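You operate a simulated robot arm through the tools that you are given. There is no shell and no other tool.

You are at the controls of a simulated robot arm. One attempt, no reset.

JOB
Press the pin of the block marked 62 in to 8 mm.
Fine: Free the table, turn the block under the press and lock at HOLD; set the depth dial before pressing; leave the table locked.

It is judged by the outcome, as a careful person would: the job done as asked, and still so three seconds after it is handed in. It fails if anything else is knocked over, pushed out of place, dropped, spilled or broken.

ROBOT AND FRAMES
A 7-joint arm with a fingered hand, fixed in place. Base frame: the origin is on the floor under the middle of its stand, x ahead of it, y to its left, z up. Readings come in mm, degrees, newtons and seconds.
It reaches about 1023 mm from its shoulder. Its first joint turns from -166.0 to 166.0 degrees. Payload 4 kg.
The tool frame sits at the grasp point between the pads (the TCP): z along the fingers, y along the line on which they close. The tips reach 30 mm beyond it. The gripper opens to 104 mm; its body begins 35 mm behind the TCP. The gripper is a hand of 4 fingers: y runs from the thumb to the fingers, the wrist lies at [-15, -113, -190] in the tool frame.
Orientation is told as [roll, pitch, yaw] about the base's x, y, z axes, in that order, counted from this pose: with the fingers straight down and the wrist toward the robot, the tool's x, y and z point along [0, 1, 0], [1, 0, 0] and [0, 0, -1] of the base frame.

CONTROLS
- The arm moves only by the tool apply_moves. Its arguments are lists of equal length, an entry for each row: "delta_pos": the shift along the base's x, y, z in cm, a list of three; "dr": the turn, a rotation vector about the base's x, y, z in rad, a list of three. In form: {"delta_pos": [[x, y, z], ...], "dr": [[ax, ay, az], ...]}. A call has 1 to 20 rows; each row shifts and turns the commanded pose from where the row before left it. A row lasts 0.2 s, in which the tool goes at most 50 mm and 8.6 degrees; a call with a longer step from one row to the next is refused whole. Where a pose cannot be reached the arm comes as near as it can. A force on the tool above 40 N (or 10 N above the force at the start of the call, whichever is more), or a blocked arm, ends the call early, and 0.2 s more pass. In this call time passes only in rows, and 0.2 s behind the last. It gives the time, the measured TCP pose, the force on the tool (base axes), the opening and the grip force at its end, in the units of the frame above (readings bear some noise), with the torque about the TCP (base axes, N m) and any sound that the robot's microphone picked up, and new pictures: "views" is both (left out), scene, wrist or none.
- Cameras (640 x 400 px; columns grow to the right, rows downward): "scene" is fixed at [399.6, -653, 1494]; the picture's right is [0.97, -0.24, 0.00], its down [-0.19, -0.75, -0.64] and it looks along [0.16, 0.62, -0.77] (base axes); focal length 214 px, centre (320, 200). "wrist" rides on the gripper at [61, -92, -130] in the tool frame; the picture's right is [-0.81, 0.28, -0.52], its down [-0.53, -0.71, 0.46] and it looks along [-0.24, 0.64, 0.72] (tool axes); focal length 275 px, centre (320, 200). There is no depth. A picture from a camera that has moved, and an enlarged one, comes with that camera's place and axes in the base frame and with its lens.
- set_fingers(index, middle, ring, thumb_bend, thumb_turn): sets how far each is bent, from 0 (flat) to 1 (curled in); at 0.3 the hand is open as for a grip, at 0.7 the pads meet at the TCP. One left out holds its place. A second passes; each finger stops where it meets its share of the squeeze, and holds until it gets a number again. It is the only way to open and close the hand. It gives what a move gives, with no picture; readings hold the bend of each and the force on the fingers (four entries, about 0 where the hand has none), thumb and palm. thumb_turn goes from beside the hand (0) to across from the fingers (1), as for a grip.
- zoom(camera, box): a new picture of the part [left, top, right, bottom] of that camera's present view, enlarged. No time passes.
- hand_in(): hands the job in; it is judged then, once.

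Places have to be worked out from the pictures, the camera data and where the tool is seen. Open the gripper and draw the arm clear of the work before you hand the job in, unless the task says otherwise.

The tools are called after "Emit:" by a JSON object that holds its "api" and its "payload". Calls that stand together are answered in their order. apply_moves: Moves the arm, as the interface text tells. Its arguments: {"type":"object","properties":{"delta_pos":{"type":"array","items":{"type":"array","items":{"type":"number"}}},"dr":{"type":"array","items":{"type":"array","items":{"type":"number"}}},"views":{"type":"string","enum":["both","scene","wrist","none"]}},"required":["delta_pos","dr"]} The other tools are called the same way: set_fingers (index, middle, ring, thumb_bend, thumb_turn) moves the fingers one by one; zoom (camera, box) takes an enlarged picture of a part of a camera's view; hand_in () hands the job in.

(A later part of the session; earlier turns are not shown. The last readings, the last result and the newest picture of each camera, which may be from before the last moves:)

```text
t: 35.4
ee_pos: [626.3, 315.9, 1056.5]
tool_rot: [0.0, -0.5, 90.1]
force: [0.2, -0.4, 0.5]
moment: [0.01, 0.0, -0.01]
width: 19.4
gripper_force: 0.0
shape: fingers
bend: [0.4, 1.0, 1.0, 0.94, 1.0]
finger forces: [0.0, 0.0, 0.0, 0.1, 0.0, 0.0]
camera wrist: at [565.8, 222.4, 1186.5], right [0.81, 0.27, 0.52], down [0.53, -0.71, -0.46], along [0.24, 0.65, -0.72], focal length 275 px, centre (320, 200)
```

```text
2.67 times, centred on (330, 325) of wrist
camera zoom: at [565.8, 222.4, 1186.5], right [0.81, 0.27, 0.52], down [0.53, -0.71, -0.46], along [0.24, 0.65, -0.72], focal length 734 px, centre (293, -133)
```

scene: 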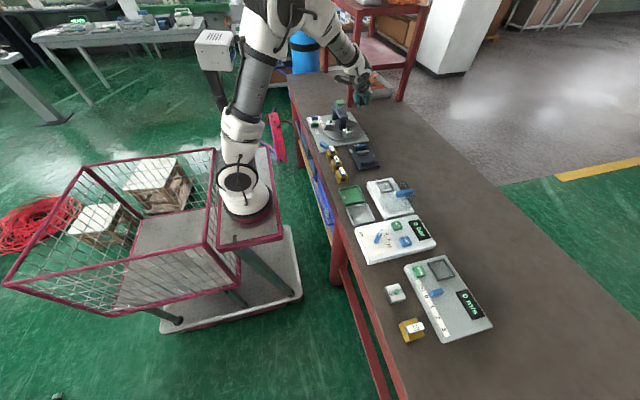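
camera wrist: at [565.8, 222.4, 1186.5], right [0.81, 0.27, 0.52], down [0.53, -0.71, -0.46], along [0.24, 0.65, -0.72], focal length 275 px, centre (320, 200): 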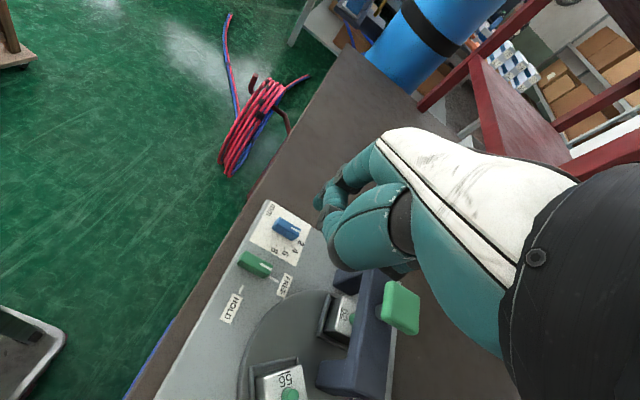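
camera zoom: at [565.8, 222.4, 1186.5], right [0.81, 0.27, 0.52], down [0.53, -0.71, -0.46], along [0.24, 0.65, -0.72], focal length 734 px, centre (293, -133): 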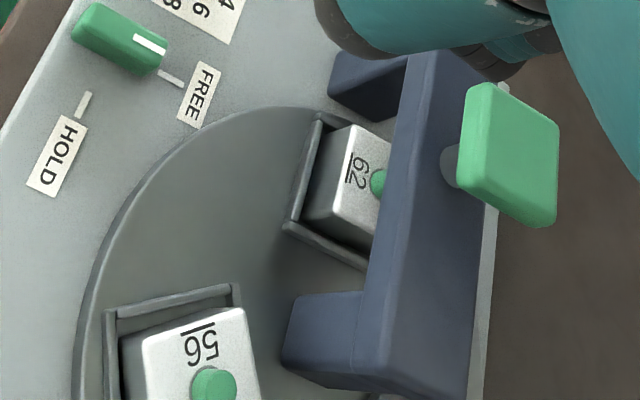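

The table is exactly back on an index position with 62 under the ram. I reopen the pinch and go back over the green knob at yaw 90° to lock it.

Emit:
{"api": "set_fingers", "payload": {"index": 0.56, "thumb_bend": 0.56, "thumb_turn": 1.0}}

Emit:
{"api": "apply_moves", "payload": {"delta_pos": [[-0.1, 1.6, -2.5], [0, 1.6, -3.5], [0, 1.5, -3.5], [0, 0, -3], [0, 0, 0]], "dr": [[0, 0, 0], [0, 0.0, 0], [0, 0, 0], [0, 0, 0], [0, 0, 0]], "views": "wrist"}}

Emit:
{"api": "zoom", "payload": {"camera": "scene", "box": [302, 100, 334, 137]}}

Emit:
{"api": "zoom", "payload": {"camera": "wrist", "box": [220, 150, 400, 330]}}

```text
t: 36.4
ee_pos: [626.4, 317.0, 1057.3]
tool_rot: [0.1, -0.5, 90.0]
force: [-0.1, 0.0, -0.3]
moment: [0.0, -0.01, -0.02]
width: 36.2
gripper_force: 0.1
shape: fingers
bend: [0.56, 1.0, 1.0, 0.56, 1.0]
finger forces: [0.1, 0.0, 0.1, 0.0, 0.0, 0.0]
```

```text
t: 37.6
ee_pos: [625.3, 364.0, 931.0]
tool_rot: [0.2, -0.6, 90.1]
force: [0.9, 0.2, 0.1]
moment: [-0.01, -0.01, -0.03]
width: 36.5
gripper_force: 0.1
shape: fingers
bend: [0.56, 1.0, 1.0, 0.56, 1.0]
finger forces: [0.1, 0.1, 0.0, 0.0, 0.0, 0.2]
camera wrist: at [564.5, 270.0, 1061.5], right [0.81, 0.27, 0.52], down [0.53, -0.71, -0.46], along [0.24, 0.65, -0.72], focal length 275 px, centre (320, 200)
```

wrist: 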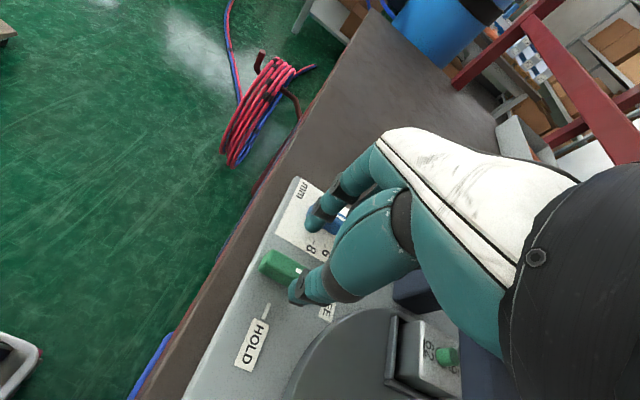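

```text
10.81 times, centred on (318, 118) of scene
camera zoom: at [399.6, -653.0, 1494.0], right [0.97, -0.24, 0.0], down [-0.19, -0.75, -0.64], along [0.16, 0.62, -0.77], focal length 2319 px, centre (342, 1081)
```

zoom: 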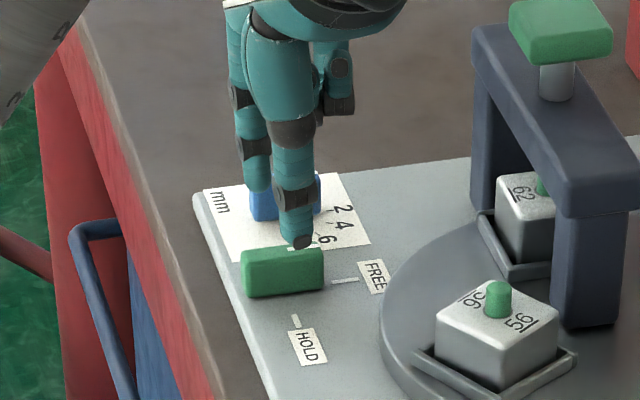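

```text
2.22 times, centred on (310, 240) of wrist
camera zoom: at [564.5, 270.0, 1061.5], right [0.81, 0.27, 0.52], down [0.53, -0.71, -0.46], along [0.24, 0.65, -0.72], focal length 612 px, centre (342, 111)
```

zoom: 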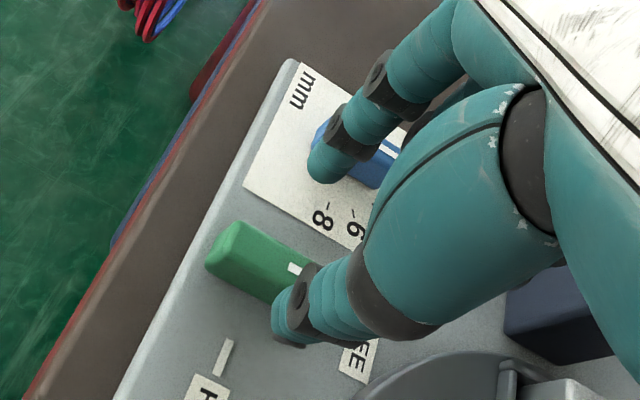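

TCP ≈(625.5,362,931.5), centred on the knob. I descend to grasp height.

Emit:
{"api": "apply_moves", "payload": {"delta_pos": [[0, 0, -1.5], [0, -0.05, -1.3], [0, 0, -0.8], [0, 0, 0]], "dr": [[0, 0.01, 0], [0, 0, 0], [0, 0, 0], [0, 0, 0]], "views": "wrist"}}

Emit:
{"api": "zoom", "payload": {"camera": "scene", "box": [302, 100, 334, 137]}}

Emit:
{"api": "zoom", "payload": {"camera": "wrist", "box": [220, 150, 400, 330]}}

```text
t: 38.6
ee_pos: [626.1, 363.2, 896.6]
tool_rot: [0.7, -0.5, 89.9]
force: [0.5, 0.3, -1.1]
moment: [-0.04, -0.02, -0.02]
width: 36.2
gripper_force: 0.2
shape: fingers
bend: [0.56, 1.0, 1.0, 0.56, 1.0]
finger forces: [0.0, 0.0, 0.0, 0.0, 0.0, 0.0]
camera wrist: at [565.5, 269.2, 1026.0], right [0.82, 0.27, 0.51], down [0.53, -0.71, -0.47], along [0.23, 0.65, -0.72], focal length 275 px, centre (320, 200)
```

wrist: 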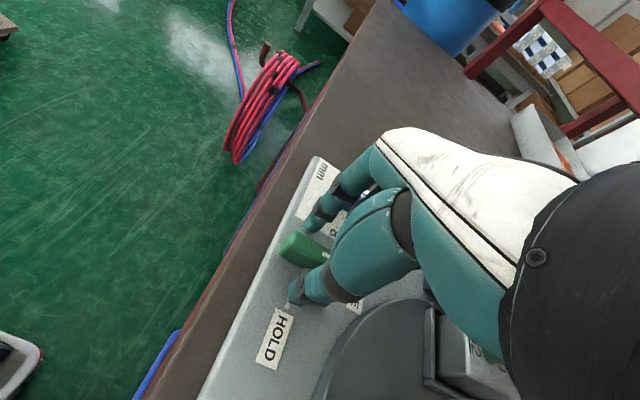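

```text
10.81 times, centred on (318, 118) of scene
camera zoom: at [399.6, -653.0, 1494.0], right [0.97, -0.24, 0.0], down [-0.19, -0.75, -0.64], along [0.16, 0.62, -0.77], focal length 2319 px, centre (342, 1081)
```

zoom: 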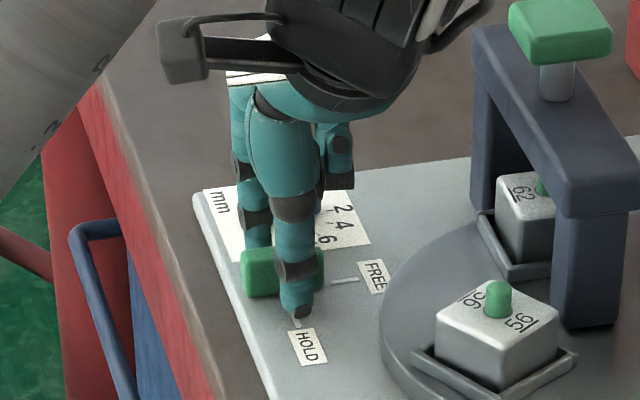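

```text
2.22 times, centred on (310, 240) of wrist
camera zoom: at [565.5, 269.2, 1026.0], right [0.82, 0.27, 0.51], down [0.53, -0.71, -0.47], along [0.23, 0.65, -0.72], focal length 612 px, centre (342, 111)
```

zoom: 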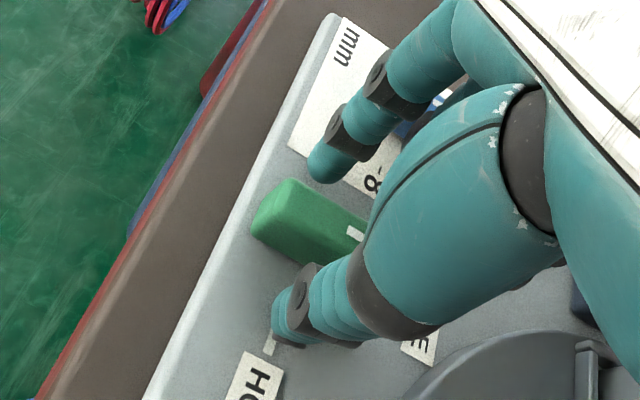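

Knob is between the fingers. I level the tiny tilt, then close on it.

Emit:
{"api": "apply_moves", "payload": {"delta_pos": [[0, -0.1, 0], [0, 0, 0]], "dr": [[-0.0087, -0.012, 0], [0, 0, 0]], "views": "none"}}

Emit:
{"api": "set_fingers", "payload": {"index": 0.72, "thumb_bend": 0.72}}

Emit:
{"api": "zoom", "payload": {"camera": "scene", "box": [302, 105, 334, 137]}}

```text
t: 39.2
ee_pos: [626.3, 362.7, 895.8]
tool_rot: [0.1, 0.0, 90.0]
force: [-0.3, -0.1, 0.2]
moment: [-0.02, -0.02, 0.0]
width: 36.3
gripper_force: 0.2
shape: fingers
bend: [0.56, 1.0, 1.0, 0.56, 1.0]
finger forces: [0.0, 0.0, 0.0, 0.0, 0.1, 0.0]
```

```text
t: 40.2
ee_pos: [625.9, 362.2, 896.1]
tool_rot: [0.0, 0.0, 90.1]
force: [0.4, 0.4, -4.0]
moment: [-0.02, -0.03, -0.05]
width: 11.1
gripper_force: 5.5
shape: fingers
bend: [0.63, 1.0, 1.0, 0.67, 1.0]
finger forces: [6.1, 0.1, 0.0, 0.1, 5.3, 0.0]
```

```text
12.50 times, centred on (318, 121) of scene
camera zoom: at [399.6, -653.0, 1494.0], right [0.97, -0.24, 0.0], down [-0.19, -0.75, -0.64], along [0.16, 0.62, -0.77], focal length 2681 px, centre (345, 1188)
```

zoom: 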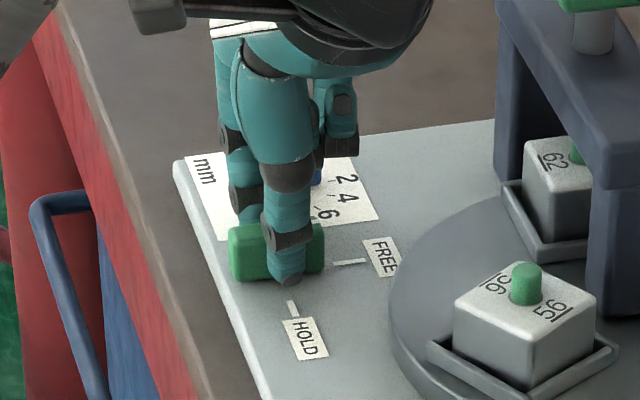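

Firm grip on both sides. I turn the knob −90° toward HOLD in two stages, watching the arm.

Emit:
{"api": "apply_moves", "payload": {"delta_pos": [[0, 0, 0], [0, 0, 0], [0, 0, 0], [0, 0, 0], [0, 0, 0], [0, 0, 0]], "dr": [[0, 0, -0.131], [0, 0, -0.131], [0, 0, -0.131], [0, 0, -0.131], [0, 0, -0.131], [0, 0, -0.131]], "views": "none"}}

Emit:
{"api": "zoom", "payload": {"camera": "scene", "box": [302, 105, 334, 137]}}

```text
t: 41.6
ee_pos: [624.5, 362.6, 896.2]
tool_rot: [0.0, 0.0, 44.8]
force: [-1.2, -0.2, -3.4]
moment: [0.0, 0.01, 0.0]
width: 10.5
gripper_force: 5.6
shape: fingers
bend: [0.71, 1.0, 1.0, 0.67, 1.0]
finger forces: [5.5, 0.0, 0.1, 0.1, 5.5, 0.0]
```

```text
12.50 times, centred on (318, 121) of scene
camera zoom: at [399.6, -653.0, 1494.0], right [0.97, -0.24, 0.0], down [-0.19, -0.75, -0.64], along [0.16, 0.62, -0.77], focal length 2681 px, centre (345, 1188)
```

zoom: 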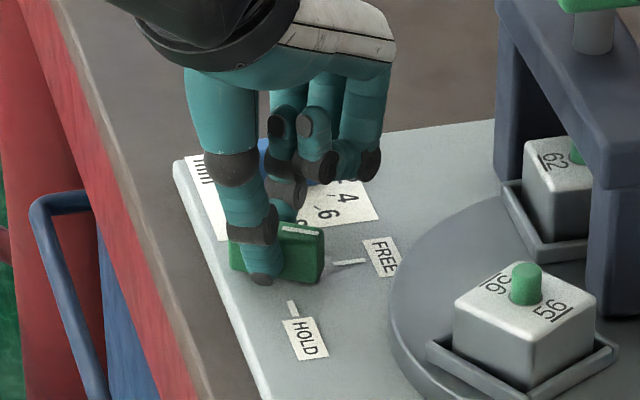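

The knob lags the hand a bit because the index and thumb pads are offset. I continue the remaining 45° and look.

Emit:
{"api": "apply_moves", "payload": {"delta_pos": [[0, 0, 0], [0, 0, 0], [0, 0, 0], [0, 0, 0], [0, 0, 0], [0, 0, 0]], "dr": [[0, 0, -0.131], [0, 0, -0.131], [0, 0, -0.131], [0, 0, -0.131], [0, 0, -0.131], [0, 0, -0.131]], "views": "wrist"}}

Emit:
{"api": "zoom", "payload": {"camera": "scene", "box": [302, 105, 334, 137]}}

Emit:
{"api": "zoom", "payload": {"camera": "wrist", "box": [200, 180, 360, 320]}}

```text
t: 42.3
ee_pos: [700.1, 294.0, 917.0]
tool_rot: [2.1, -0.4, 18.9]
force: [-40.4, 4.1, 2.6]
moment: [-0.18, -1.61, -0.37]
width: 0.1
gripper_force: 19.9
shape: fingers
bend: [0.72, 1.0, 1.0, 0.71, 1.0]
finger forces: [0.0, 17.7, 22.3, 0.1, 0.0, 0.0]
stopped in row 3: the force on the tool passed its limit at 116 N (the readings are from after the stop); the commanded pose is now the measured one
camera wrist: at [591.7, 316.8, 1047.8], right [0.52, -0.7, 0.49], down [-0.5, -0.72, -0.48], along [0.69, 0.0, -0.73], focal length 275 px, centre (320, 200)
```

wrist: 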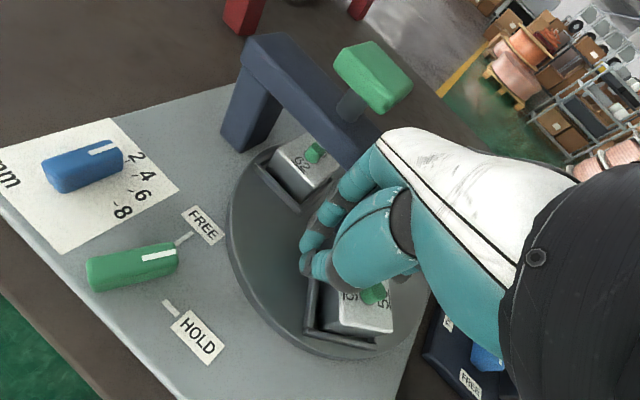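

```text
12.50 times, centred on (318, 121) of scene
camera zoom: at [399.6, -653.0, 1494.0], right [0.97, -0.24, 0.0], down [-0.19, -0.75, -0.64], along [0.16, 0.62, -0.77], focal length 2681 px, centre (345, 1188)
```

zoom: 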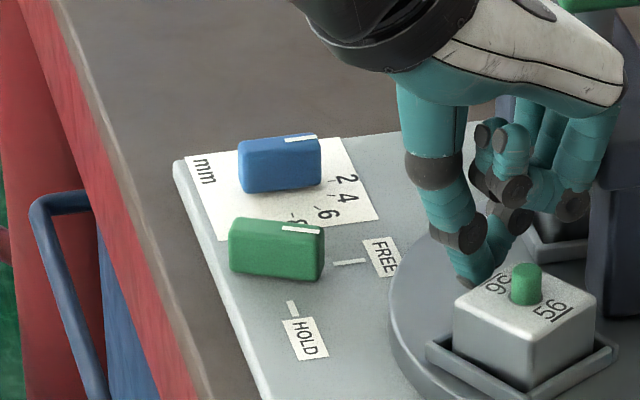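

```text
2.86 times, centred on (280, 250) of wrist
camera zoom: at [591.7, 316.8, 1047.8], right [0.52, -0.7, 0.49], down [-0.5, -0.72, -0.48], along [0.69, 0.0, -0.73], focal length 786 px, centre (434, 57)
```

zoom: 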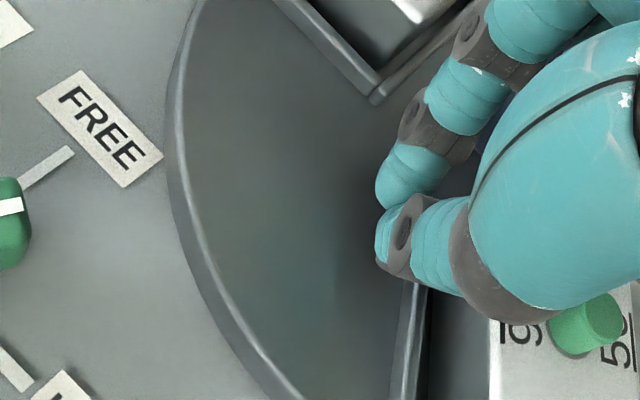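

The arm swung again mid-turn and the curled fingers are now leaning on the press column (about 40 N in x). I back off gently in −x and up, then inspect everything.

Emit:
{"api": "apply_moves", "payload": {"delta_pos": [[-0.4, 0.1, 0.2], [-0.5, 0.1, 0.5], [-0.5, 0, 1.5], [-0.3, 0, 3], [0, 0, 4], [0, 0, 4], [0, 0, 0]], "dr": [[0, 0, 0], [0, 0, 0], [0, 0, 0], [0, 0, 0], [0, 0, 0], [0, 0, 0], [0, 0, 0]], "views": "both"}}

Emit:
{"api": "zoom", "payload": {"camera": "scene", "box": [305, 90, 365, 150]}}

Emit:
{"api": "zoom", "payload": {"camera": "scene", "box": [325, 118, 365, 143]}}

Emit:
{"api": "zoom", "payload": {"camera": "scene", "box": [330, 103, 355, 128]}}

```text
t: 43.9
ee_pos: [684.5, 297.1, 1042.9]
tool_rot: [1.5, -0.5, 19.0]
force: [-0.1, 0.2, -0.3]
moment: [0.02, -0.02, -0.01]
width: 0.2
gripper_force: 0.0
shape: fingers
bend: [0.72, 1.0, 1.0, 0.71, 1.0]
finger forces: [0.0, 0.1, 0.1, 0.0, 0.1, 0.0]
camera wrist: at [577.2, 320.8, 1174.9], right [0.52, -0.69, 0.5], down [-0.5, -0.72, -0.48], along [0.69, 0.0, -0.73], focal length 275 px, centre (320, 200)
```

scene: 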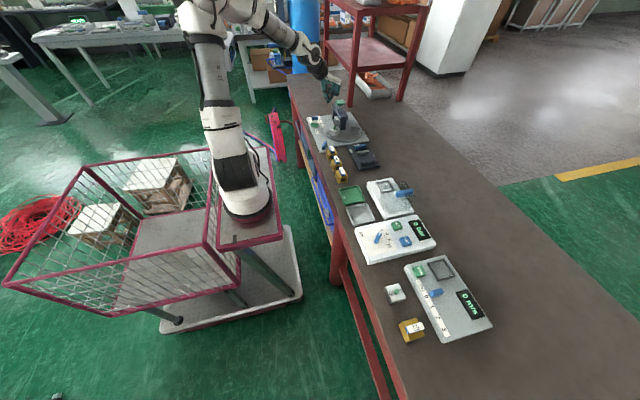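
wrist: 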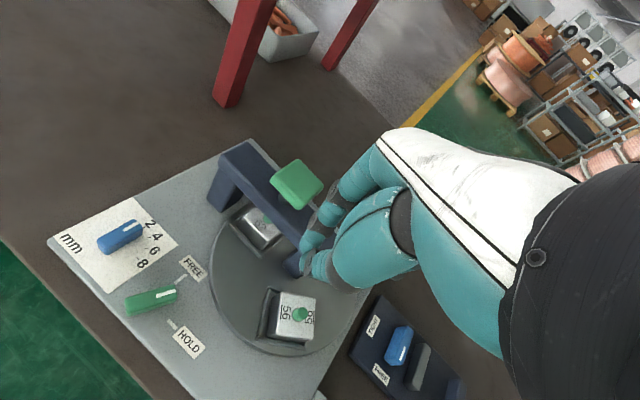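

```text
6.67 times, centred on (335, 120) of scene
camera zoom: at [399.6, -653.0, 1494.0], right [0.97, -0.24, 0.0], down [-0.19, -0.75, -0.64], along [0.16, 0.62, -0.77], focal length 1430 px, centre (220, 733)
```

zoom: 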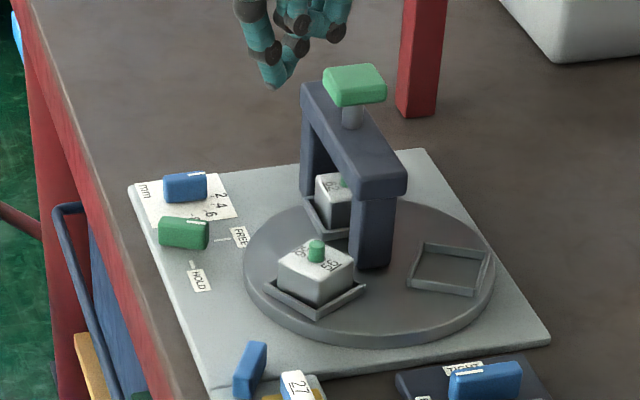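

```text
16.00 times, centred on (345, 130) of scene
camera zoom: at [399.6, -653.0, 1494.0], right [0.97, -0.24, 0.0], down [-0.19, -0.75, -0.64], along [0.16, 0.62, -0.77], focal length 3432 px, centre (-80, 1312)
```

zoom: 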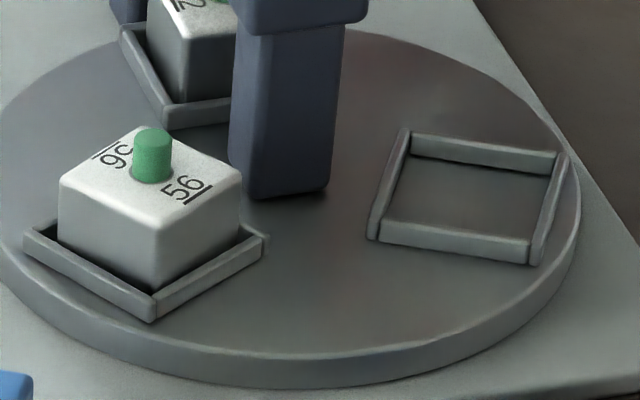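

```text
16.00 times, centred on (342, 116) of scene
camera zoom: at [399.6, -653.0, 1494.0], right [0.97, -0.24, 0.0], down [-0.19, -0.75, -0.64], along [0.16, 0.62, -0.77], focal length 3432 px, centre (-40, 1552)
```

zoom: 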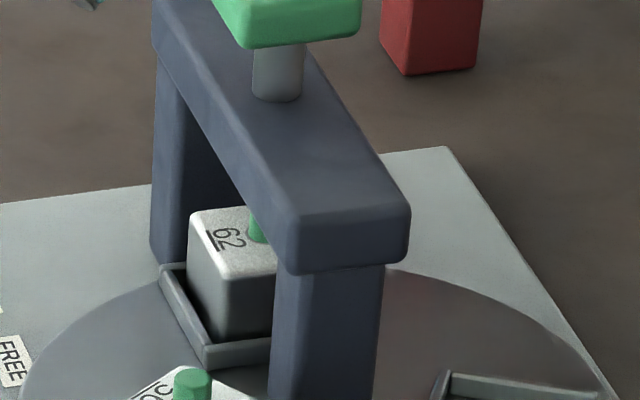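

All unchanged: the table is still at index and the blocks are seated. Rotating the wrist downward in yaw triggers an arm flip, so from here I'll push the knobs with just the index at fixed yaw 0. I set the pointer hand and move high over the knob area.

Emit:
{"api": "set_fingers", "payload": {"index": 0.4, "thumb_bend": 1.0}}

Emit:
{"api": "apply_moves", "payload": {"delta_pos": [[-1.5, 1.0, 1.5], [-2.2, 2.0, 1.0], [-2.2, 2.0, 0], [-2.0, 2.0, 0], [-1.0, 1.8, 0], [0, 0, 0]], "dr": [[0, 0, -0.066], [0, 0, -0.066], [0, 0, -0.066], [0, 0, -0.066], [-0.026, 0.0087, -0.066], [0, 0, 0]], "views": "both"}}

Emit:
{"api": "zoom", "payload": {"camera": "scene", "box": [285, 70, 345, 130]}}

```text
t: 44.9
ee_pos: [684.9, 295.5, 1045.6]
tool_rot: [1.8, -0.6, 18.9]
force: [-0.3, -0.7, 0.3]
moment: [0.0, 0.01, -0.01]
width: 21.0
gripper_force: 0.1
shape: fingers
bend: [0.38, 1.0, 1.0, 0.95, 1.0]
finger forces: [0.0, 0.0, 0.1, 0.1, 0.0, 0.1]
```

```text
t: 46.3
ee_pos: [595.0, 381.3, 1095.8]
tool_rot: [4.6, 1.8, 0.1]
force: [0.2, 0.7, -0.5]
moment: [0.01, 0.02, 0.01]
width: 21.3
gripper_force: 0.1
shape: fingers
bend: [0.38, 1.0, 1.0, 0.95, 1.0]
finger forces: [0.1, 0.1, 0.1, 0.0, 0.0, 0.0]
camera wrist: at [507.9, 431.5, 1233.4], right [0.29, -0.85, 0.44], down [-0.73, -0.5, -0.47], along [0.62, -0.18, -0.76], focal length 275 px, centre (320, 200)
```

scene: 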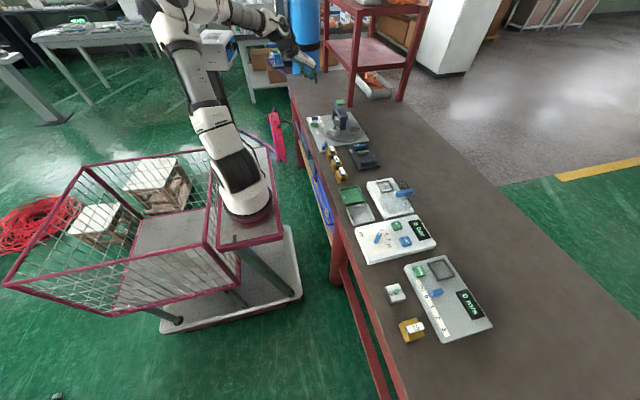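
wrist: 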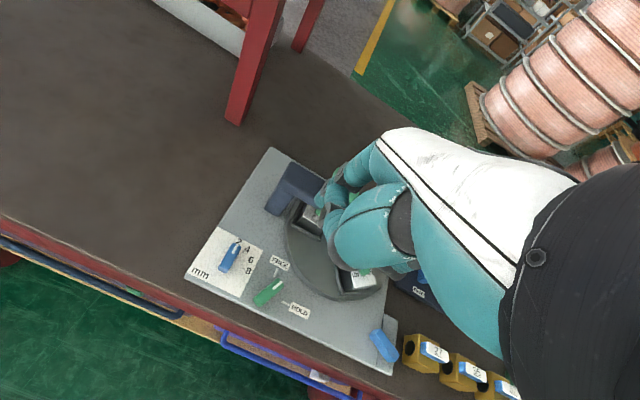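

```text
6.67 times, centred on (315, 100) of scene
camera zoom: at [399.6, -653.0, 1494.0], right [0.97, -0.24, 0.0], down [-0.19, -0.75, -0.64], along [0.16, 0.62, -0.77], focal length 1430 px, centre (353, 867)
```

zoom: 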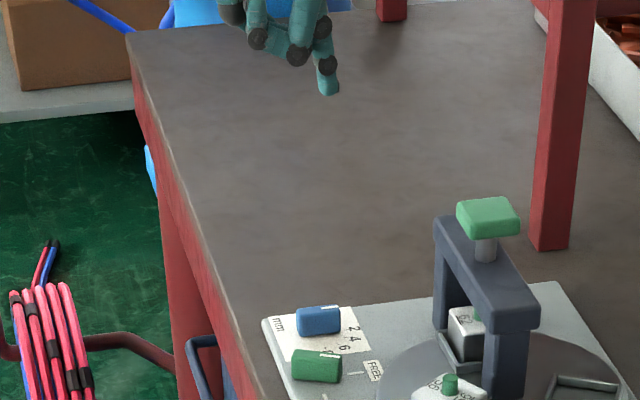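

The arm shows a 22 mm height and 4–5° tilt error here, so it's near a joint limit in this posture. I wait briefly to see whether it settles.

Emit:
{"api": "apply_moves", "payload": {"delta_pos": [[0, 0, 0], [0, 0, 0], [0, 0, 0]], "dr": [[0, 0, 0], [0, 0, 0], [0, 0, 0]], "views": "none"}}

Emit:
{"api": "zoom", "payload": {"camera": "scene", "box": [120, 0, 360, 230]}}

```text
t: 47.1
ee_pos: [596.8, 381.1, 1095.8]
tool_rot: [4.5, 1.9, 0.2]
force: [0.8, 0.1, -0.1]
moment: [-0.01, 0.01, 0.01]
width: 21.3
gripper_force: 0.0
shape: fingers
bend: [0.38, 1.0, 1.0, 0.95, 1.0]
finger forces: [0.1, 0.0, 0.0, 0.1, 0.1, 0.0]
```

```text
1.74 times, centred on (240, 115) of scene
camera zoom: at [399.6, -653.0, 1494.0], right [0.97, -0.24, 0.0], down [-0.19, -0.75, -0.64], along [0.16, 0.62, -0.77], focal length 373 px, centre (459, 348)
```

zoom: 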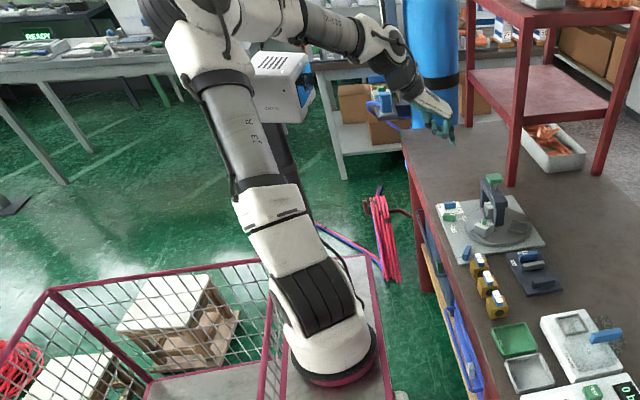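

It stays at the limit in this posture. Since yaw 0 worked cleanly when approached from the starting pose, I return to the start pose to recover the original arm posture.

Emit:
{"api": "apply_moves", "payload": {"delta_pos": [[-2.1, -1.34, 2.6], [-2.1, -1.34, 2.6], [-2.1, -1.34, 2.6], [-2.1, -1.34, 2.6], [-2.1, -1.34, 2.6], [-2.1, -1.34, 2.6], [-2.0, -1.34, 2.6], [0, 0, 1.8], [0, 0, 0], [0, 0, 0]], "dr": [[0, 0, 0], [0, 0, 0], [0, 0, 0], [0, 0, 0], [0, 0, 0], [0, 0, 0], [0, 0, 0], [0, 0, 0], [0, 0, 0], [0, 0, 0]], "views": "scene"}}

Emit:
{"api": "zoom", "payload": {"camera": "scene", "box": [120, 0, 360, 230]}}

```text
t: 49.3
ee_pos: [451.4, 288.1, 1274.0]
tool_rot: [0.2, -0.1, 0.0]
force: [-0.1, -0.1, -0.3]
moment: [0.02, 0.02, -0.01]
width: 21.2
gripper_force: 0.1
shape: fingers
bend: [0.37, 1.0, 1.0, 0.95, 1.0]
finger forces: [0.0, 0.0, 0.1, 0.0, 0.0, 0.0]
```

scene: 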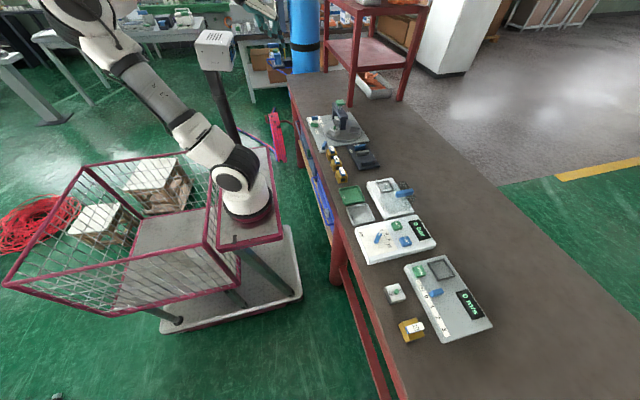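

```text
1.74 times, centred on (240, 115) of scene
camera zoom: at [399.6, -653.0, 1494.0], right [0.97, -0.24, 0.0], down [-0.19, -0.75, -0.64], along [0.16, 0.62, -0.77], focal length 373 px, centre (459, 348)
```

zoom: 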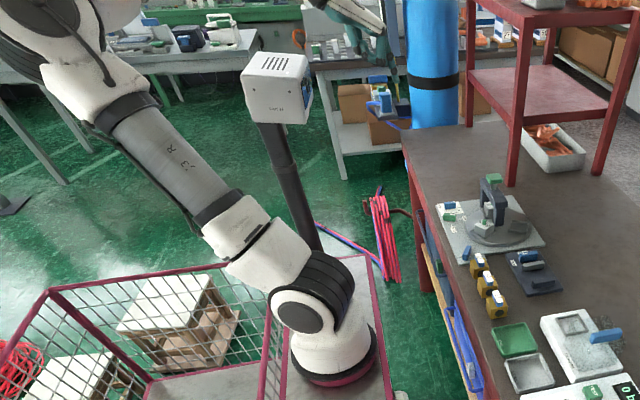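

The original swivel is not restored, but the high-yaw (50–90°) posture proved stable, so I'll do the rest at fixed yaw ≈60° with the index pointer. I move there in free space.

Emit:
{"api": "apply_moves", "payload": {"delta_pos": [[2.06, 0.13, -2.5], [2.06, 0.13, -2.5], [2.06, 0.13, -2.5], [2.06, 0.13, -2.5], [2.06, 0.13, -2.5], [2.06, 0.13, -2.5], [2.06, 0.13, -2.5], [2.06, 0.13, -2.5], [0, 0, 0], [0, 0, 0]], "dr": [[0, 0, 0.131], [0, 0, 0.131], [0, 0, 0.131], [0, 0, 0.131], [0, 0, 0.131], [0, 0, 0.131], [0, 0, 0.131], [0, 0, 0.131], [0, 0, 0], [0, 0, 0]], "views": "both"}}

Emit:
{"api": "zoom", "payload": {"camera": "scene", "box": [300, 70, 360, 140]}}

```text
t: 51.5
ee_pos: [615.9, 299.5, 1071.9]
tool_rot: [0.1, -0.1, 59.9]
force: [0.6, 0.1, -0.9]
moment: [0.02, -0.01, -0.01]
width: 21.4
gripper_force: 0.0
shape: fingers
bend: [0.37, 1.0, 1.0, 0.95, 1.0]
finger forces: [0.0, 0.0, 0.0, 0.1, 0.0, 0.1]
camera wrist: at [516.4, 249.3, 1201.1], right [0.84, -0.17, 0.51], down [0.1, -0.88, -0.46], along [0.53, 0.44, -0.72], focal length 275 px, centre (320, 200)
```

scene: 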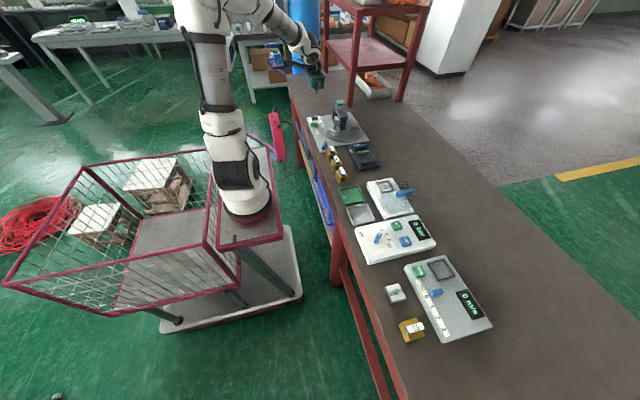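
wrist: 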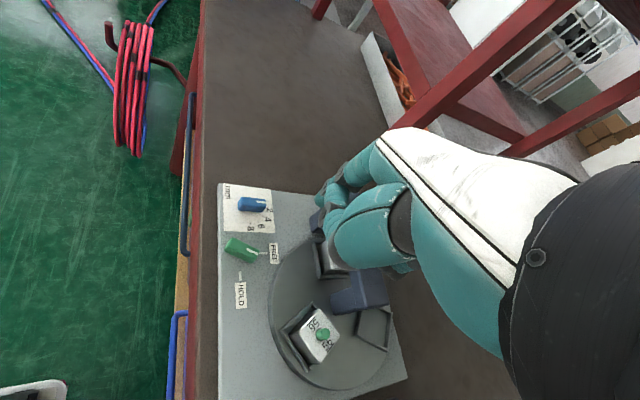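

```text
5.71 times, centred on (330, 105) of scene
camera zoom: at [399.6, -653.0, 1494.0], right [0.97, -0.24, 0.0], down [-0.19, -0.75, -0.64], along [0.16, 0.62, -0.77], focal length 1226 px, centre (263, 743)
```

zoom: 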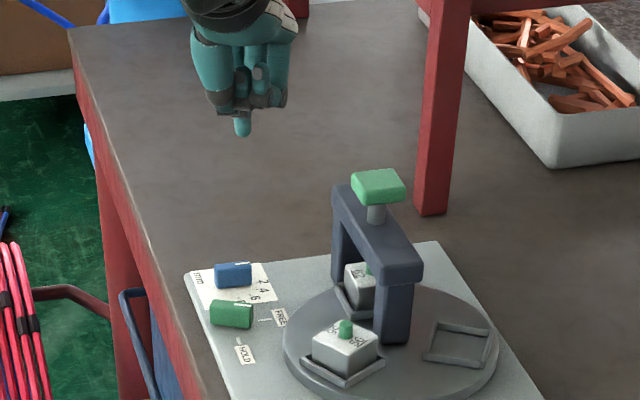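

The arm is cleanly at yaw 60. I zoom on the knob to measure its current angle.

Emit:
{"api": "zoom", "payload": {"camera": "wrist", "box": [200, 180, 310, 320]}}

Emit:
{"api": "zoom", "payload": {"camera": "scene", "box": [302, 110, 334, 138]}}

```text
2.86 times, centred on (255, 250) of wrist
camera zoom: at [516.4, 249.3, 1201.1], right [0.84, -0.17, 0.51], down [0.1, -0.88, -0.46], along [0.53, 0.44, -0.72], focal length 786 px, centre (506, 57)
```

zoom: 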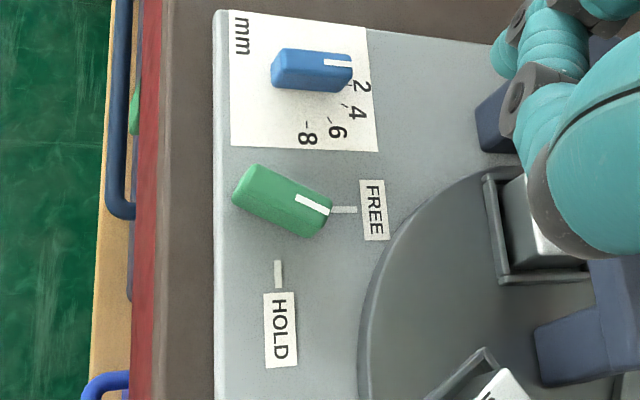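

```text
14.29 times, centred on (318, 124) of scene
camera zoom: at [399.6, -653.0, 1494.0], right [0.97, -0.24, 0.0], down [-0.19, -0.75, -0.64], along [0.16, 0.62, -0.77], focal length 3064 px, centre (349, 1286)
```

zoom: 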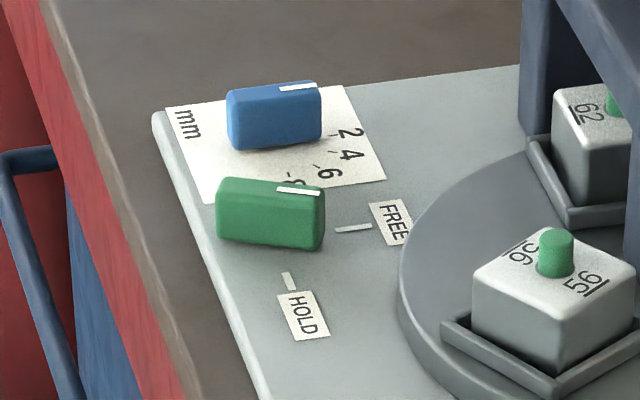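

Knob pivot confirmed at ≈(626,362), pointing about −23°. I lower the index into the gap on its +y side, between green knob and dial.

Emit:
{"api": "apply_moves", "payload": {"delta_pos": [[0.7, 1.7, -3], [0.73, 1.65, -3], [0, 0, -3], [0, 0, -3], [0, 0, 0]], "dr": [[0, 0, 0], [0, 0, 0], [0, 0, 0], [0, 0, 0], [0, 0, 0]], "views": "wrist"}}

Emit:
{"api": "zoom", "payload": {"camera": "scene", "box": [302, 100, 338, 138]}}

Emit:
{"api": "zoom", "payload": {"camera": "wrist", "box": [220, 130, 380, 290]}}

```text
t: 52.7
ee_pos: [630.6, 331.5, 953.5]
tool_rot: [0.2, -0.1, 60.1]
force: [0.2, -0.5, 0.3]
moment: [0.0, -0.05, -0.02]
width: 21.4
gripper_force: 0.0
shape: fingers
bend: [0.37, 1.0, 1.0, 0.95, 1.0]
finger forces: [0.0, 0.0, 0.1, 0.0, 0.1, 0.0]
camera wrist: at [531.4, 282.1, 1082.8], right [0.84, -0.17, 0.51], down [0.1, -0.88, -0.46], along [0.53, 0.44, -0.72], focal length 275 px, centre (320, 200)
```

wrist: 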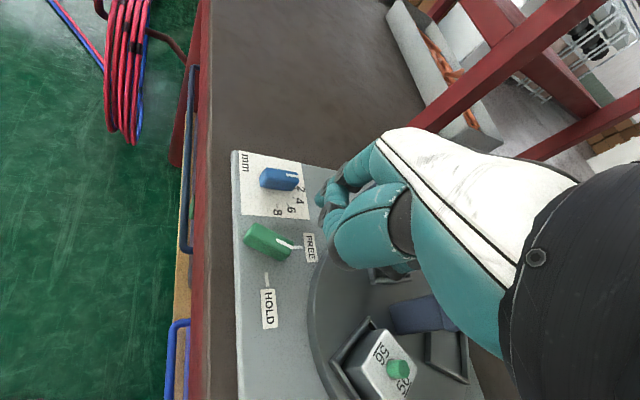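

```text
10.53 times, centred on (320, 119) of scene
camera zoom: at [399.6, -653.0, 1494.0], right [0.97, -0.24, 0.0], down [-0.19, -0.75, -0.64], along [0.16, 0.62, -0.77], focal length 2258 px, centre (320, 1053)
```

zoom: 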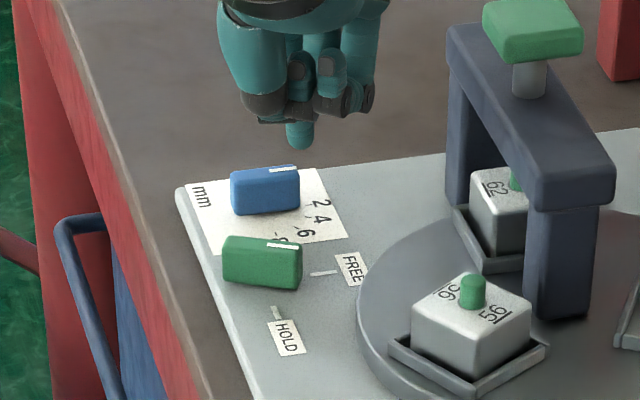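

```text
2.50 times, centred on (300, 210) of wrist
camera zoom: at [531.4, 282.1, 1082.8], right [0.84, -0.17, 0.51], down [0.1, -0.88, -0.46], along [0.53, 0.44, -0.72], focal length 688 px, centre (370, 175)
```

zoom: 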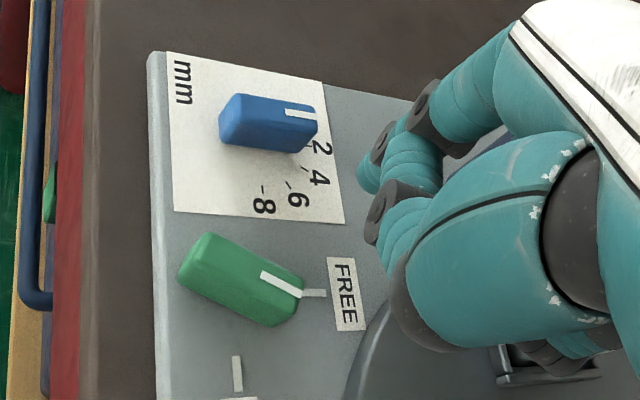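

The index is positioned over the gap at ≈(649,381). I lower it to about 8 mm above the plate.

Emit:
{"api": "apply_moves", "payload": {"delta_pos": [[0, 0.2, -2], [0, 0, -2], [0, 0, -1.1], [0, 0, 0]], "dr": [[0, 0, 0], [0, 0, 0], [0, 0, 0], [0, 0, 0]], "views": "none"}}

Emit:
{"api": "zoom", "payload": {"camera": "scene", "box": [302, 105, 334, 138]}}

Emit:
{"api": "zoom", "payload": {"camera": "wrist", "box": [220, 130, 380, 290]}}

```text
t: 53.7
ee_pos: [628.3, 334.5, 900.4]
tool_rot: [0.2, -0.1, 60.0]
force: [0.4, 0.3, 0.6]
moment: [-0.02, 0.03, 0.02]
width: 21.1
gripper_force: 0.1
shape: fingers
bend: [0.37, 1.0, 1.0, 0.95, 1.0]
finger forces: [0.0, 0.1, 0.0, 0.1, 0.0, 0.0]
```

```text
12.12 times, centred on (318, 122) of scene
camera zoom: at [399.6, -653.0, 1494.0], right [0.97, -0.24, 0.0], down [-0.19, -0.75, -0.64], along [0.16, 0.62, -0.77], focal length 2600 px, centre (344, 1152)
```

zoom: 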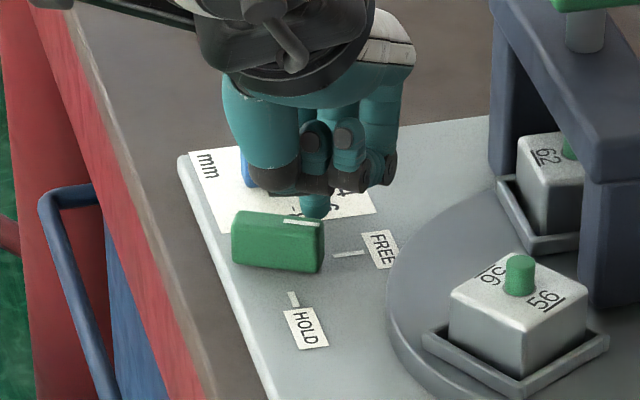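

```text
2.50 times, centred on (300, 210) of wrist
camera zoom: at [528.8, 285.3, 1030.7], right [0.84, -0.17, 0.51], down [0.1, -0.88, -0.46], along [0.53, 0.44, -0.72], focal length 688 px, centre (370, 175)
```

zoom: 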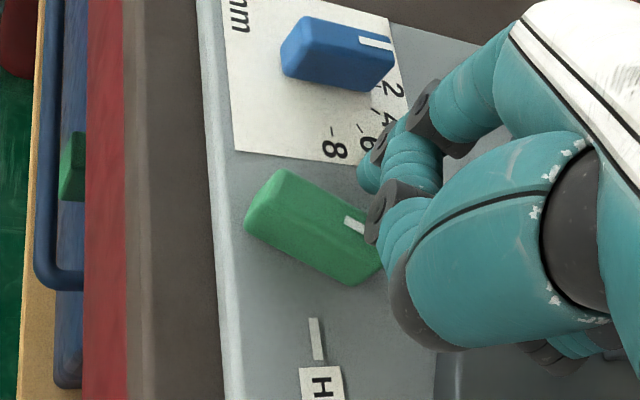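

Finger is at plate level beside the knob. I sweep it −y along the arc to push the pointer end toward HOLD.

Emit:
{"api": "apply_moves", "payload": {"delta_pos": [[-0.03, -0.45, 0], [-0.03, -0.45, 0], [-0.04, -0.44, 0], [0.11, -0.3, 0], [0.11, -0.31, 0], [0.01, -0.33, 0], [0.01, -0.32, 0], [-0.08, -0.3, 0], [-0.08, -0.29, 0], [0, 0, 0]], "dr": [[0, 0, 0], [0, 0, 0], [0, 0, 0], [0, 0, 0], [0, 0, 0], [0, 0, 0], [0, 0, 0], [0, 0, 0], [0, 0, 0], [0, 0, 0]], "views": "none"}}

Emit:
{"api": "zoom", "payload": {"camera": "scene", "box": [302, 105, 334, 138]}}

Emit:
{"api": "zoom", "payload": {"camera": "wrist", "box": [220, 100, 380, 260]}}

```text
t: 55.9
ee_pos: [627.9, 303.8, 899.1]
tool_rot: [0.2, -0.1, 60.0]
force: [-0.1, 0.3, 0.2]
moment: [0.02, 0.02, -0.01]
width: 21.6
gripper_force: 0.0
shape: fingers
bend: [0.37, 1.0, 1.0, 0.95, 1.0]
finger forces: [0.5, 0.0, 0.0, 0.0, 0.0, 0.0]
```

```text
12.12 times, centred on (318, 122) of scene
camera zoom: at [399.6, -653.0, 1494.0], right [0.97, -0.24, 0.0], down [-0.19, -0.75, -0.64], along [0.16, 0.62, -0.77], focal length 2600 px, centre (344, 1152)
```

zoom: 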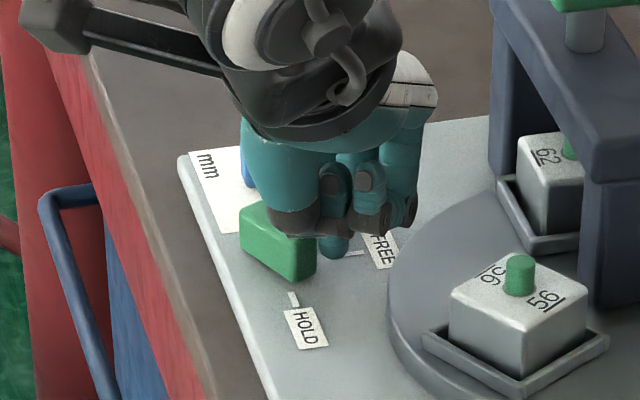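

```text
2.50 times, centred on (300, 180) of wrist
camera zoom: at [529.3, 254.1, 1029.3], right [0.84, -0.17, 0.51], down [0.1, -0.88, -0.46], along [0.53, 0.44, -0.72], focal length 688 px, centre (370, 250)
```

zoom: 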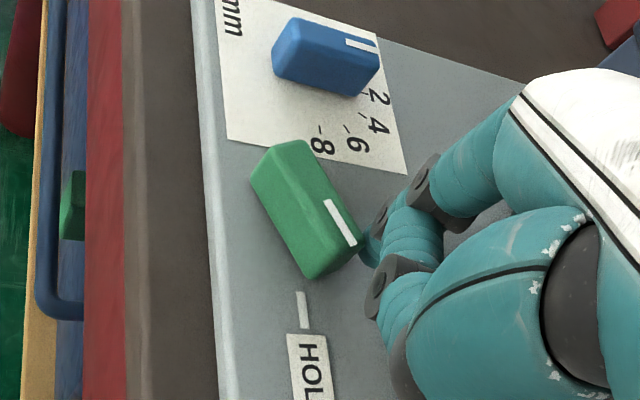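

The knob is at about −60° now. I keep pushing along −x/−y to complete the turn.

Emit:
{"api": "apply_moves", "payload": {"delta_pos": [[-0.15, -0.3, 0], [-0.2, -0.25, 0], [-0.2, -0.2, 0], [0, 0, 0]], "dr": [[0, 0, 0], [0, 0, 0], [0, 0, 0], [0, 0, 0]], "views": "none"}}

Emit:
{"api": "zoom", "payload": {"camera": "scene", "box": [302, 105, 334, 138]}}

Emit:
{"api": "zoom", "payload": {"camera": "wrist", "box": [220, 100, 380, 260]}}

```text
t: 56.9
ee_pos: [623.4, 295.7, 899.7]
tool_rot: [0.2, -0.1, 60.0]
force: [1.6, 0.3, -0.4]
moment: [0.0, -0.02, -0.03]
width: 21.7
gripper_force: 0.4
shape: fingers
bend: [0.37, 1.0, 1.0, 0.95, 1.0]
finger forces: [0.4, 0.0, 0.0, 0.0, 0.0, 0.0]
```

```text
12.12 times, centred on (318, 122) of scene
camera zoom: at [399.6, -653.0, 1494.0], right [0.97, -0.24, 0.0], down [-0.19, -0.75, -0.64], along [0.16, 0.62, -0.77], focal length 2600 px, centre (344, 1152)
```

zoom: 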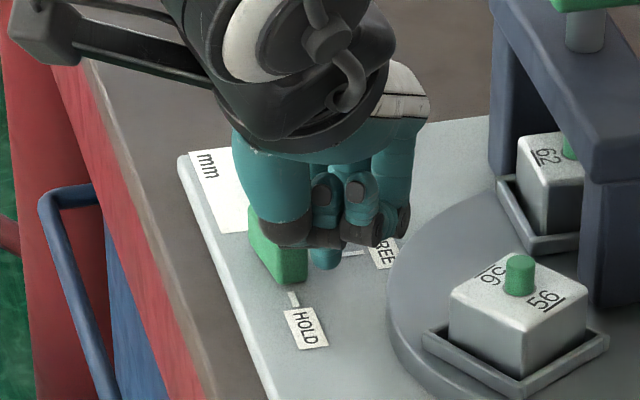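

```text
2.50 times, centred on (300, 180) of wrist
camera zoom: at [524.0, 246.3, 1029.7], right [0.84, -0.17, 0.51], down [0.1, -0.88, -0.46], along [0.53, 0.44, -0.72], focal length 688 px, centre (370, 250)
```

zoom: 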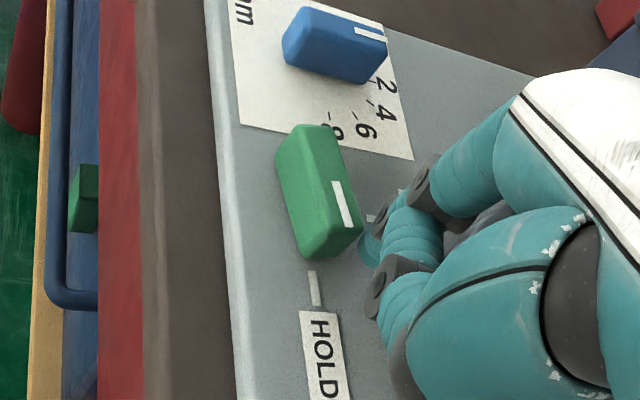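

Nearly there (≈−80°). I push a few more mm in −x to bring it onto HOLD.

Emit:
{"api": "apply_moves", "payload": {"delta_pos": [[-0.15, 0, 0], [-0.15, 0, 0], [-0.1, 0, 0], [0, 0, 0]], "dr": [[0, 0, 0], [0, 0, 0], [0, 0, 0], [0, 0, 0]], "views": "none"}}

Emit:
{"api": "zoom", "payload": {"camera": "scene", "box": [302, 105, 334, 138]}}

Emit:
{"api": "zoom", "payload": {"camera": "wrist", "box": [220, 100, 380, 260]}}

```text
t: 57.9
ee_pos: [619.7, 296.1, 899.4]
tool_rot: [0.2, 0.0, 59.9]
force: [2.4, 0.2, -0.2]
moment: [0.04, -0.05, -0.08]
width: 21.5
gripper_force: 0.7
shape: fingers
bend: [0.37, 1.0, 1.0, 0.96, 1.0]
finger forces: [2.1, 0.1, 0.1, 0.1, 0.0, 0.1]
```

```text
12.12 times, centred on (318, 122) of scene
camera zoom: at [399.6, -653.0, 1494.0], right [0.97, -0.24, 0.0], down [-0.19, -0.75, -0.64], along [0.16, 0.62, -0.77], focal length 2600 px, centre (344, 1152)
```

zoom: 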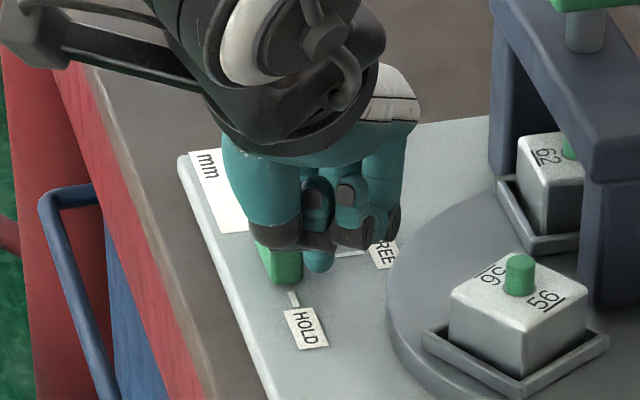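

```text
2.50 times, centred on (300, 180) of wrist
camera zoom: at [519.9, 245.9, 1029.1], right [0.84, -0.17, 0.51], down [0.1, -0.88, -0.46], along [0.53, 0.44, -0.72], focal length 688 px, centre (370, 250)
```

zoom: 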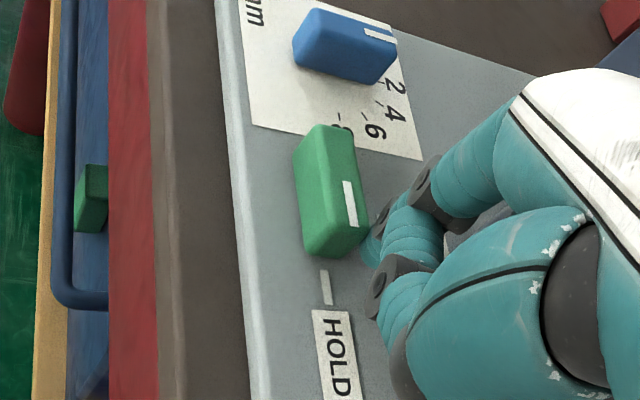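

The stripe now appears aligned with the HOLD tick and the push force rose to 2.4 N, likely the stop. I back off and lift to inspect.

Emit:
{"api": "apply_moves", "payload": {"delta_pos": [[0.5, 0, 0], [0.3, 0, 0.5], [0, 0, 3], [0, 0, 4], [0, 0, 4], [0, -1, 4], [0, 0, 0]], "dr": [[0, 0, 0], [0, 0, 0], [0, 0, 0], [0, 0, 0], [0, 0, 0], [0, 0, 0], [0, 0, 0]], "views": "wrist"}}

Emit:
{"api": "zoom", "payload": {"camera": "scene", "box": [302, 110, 334, 138]}}

Emit:
{"api": "zoom", "payload": {"camera": "wrist", "box": [200, 150, 310, 290]}}

Emit:
{"api": "zoom", "payload": {"camera": "scene", "box": [325, 118, 365, 143]}}

```text
t: 59.5
ee_pos: [625.8, 287.7, 1052.0]
tool_rot: [0.2, 0.1, 60.2]
force: [-0.3, -0.8, 0.3]
moment: [-0.01, -0.01, 0.0]
width: 21.6
gripper_force: 0.0
shape: fingers
bend: [0.37, 1.0, 1.0, 0.96, 1.0]
finger forces: [0.0, 0.0, 0.0, 0.0, 0.0, 0.1]
camera wrist: at [526.2, 237.5, 1183.0], right [0.84, -0.17, 0.51], down [0.1, -0.88, -0.46], along [0.53, 0.44, -0.73], focal length 275 px, centre (320, 200)
```

wrist: 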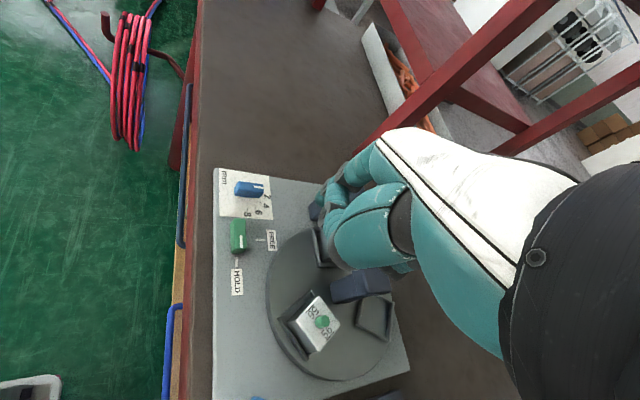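

```text
14.29 times, centred on (318, 124) of scene
camera zoom: at [399.6, -653.0, 1494.0], right [0.97, -0.24, 0.0], down [-0.19, -0.75, -0.64], along [0.16, 0.62, -0.77], focal length 3064 px, centre (349, 1286)
```

zoom: 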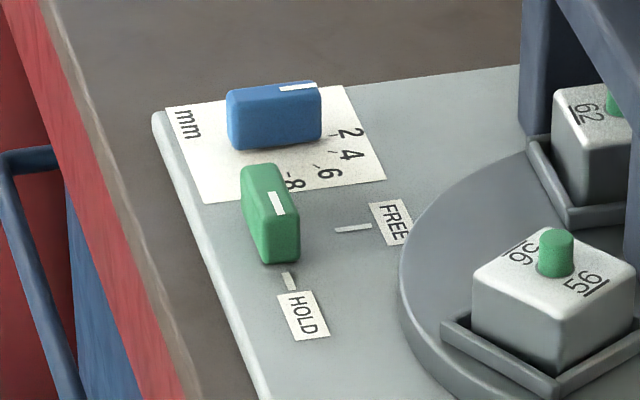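

```text
2.86 times, centred on (255, 220) of wrist
camera zoom: at [526.2, 237.5, 1183.0], right [0.84, -0.17, 0.51], down [0.1, -0.88, -0.46], along [0.53, 0.44, -0.73], focal length 786 px, centre (506, 143)
```

zoom: 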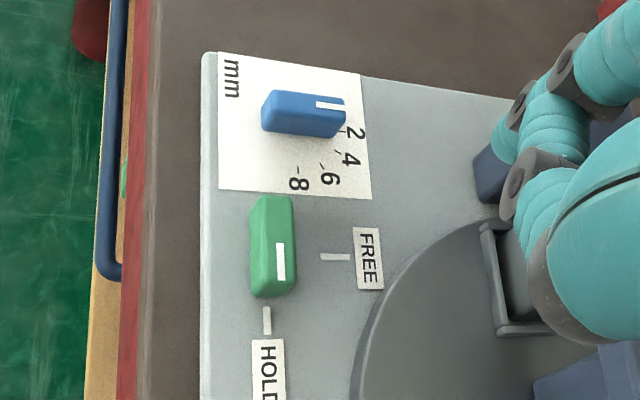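

```text
16.00 times, centred on (345, 130) of scene
camera zoom: at [399.6, -653.0, 1494.0], right [0.97, -0.24, 0.0], down [-0.19, -0.75, -0.64], along [0.16, 0.62, -0.77], focal length 3432 px, centre (-80, 1312)
```

zoom: 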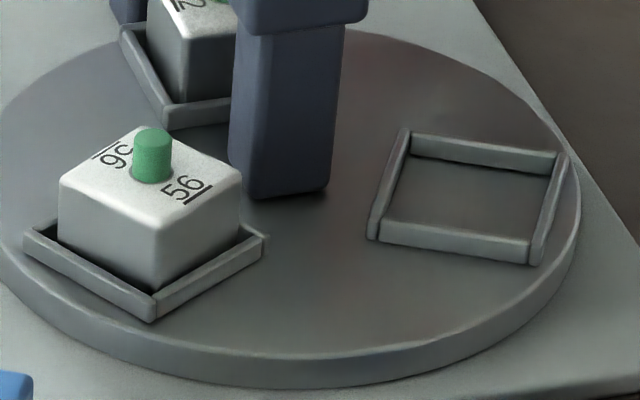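

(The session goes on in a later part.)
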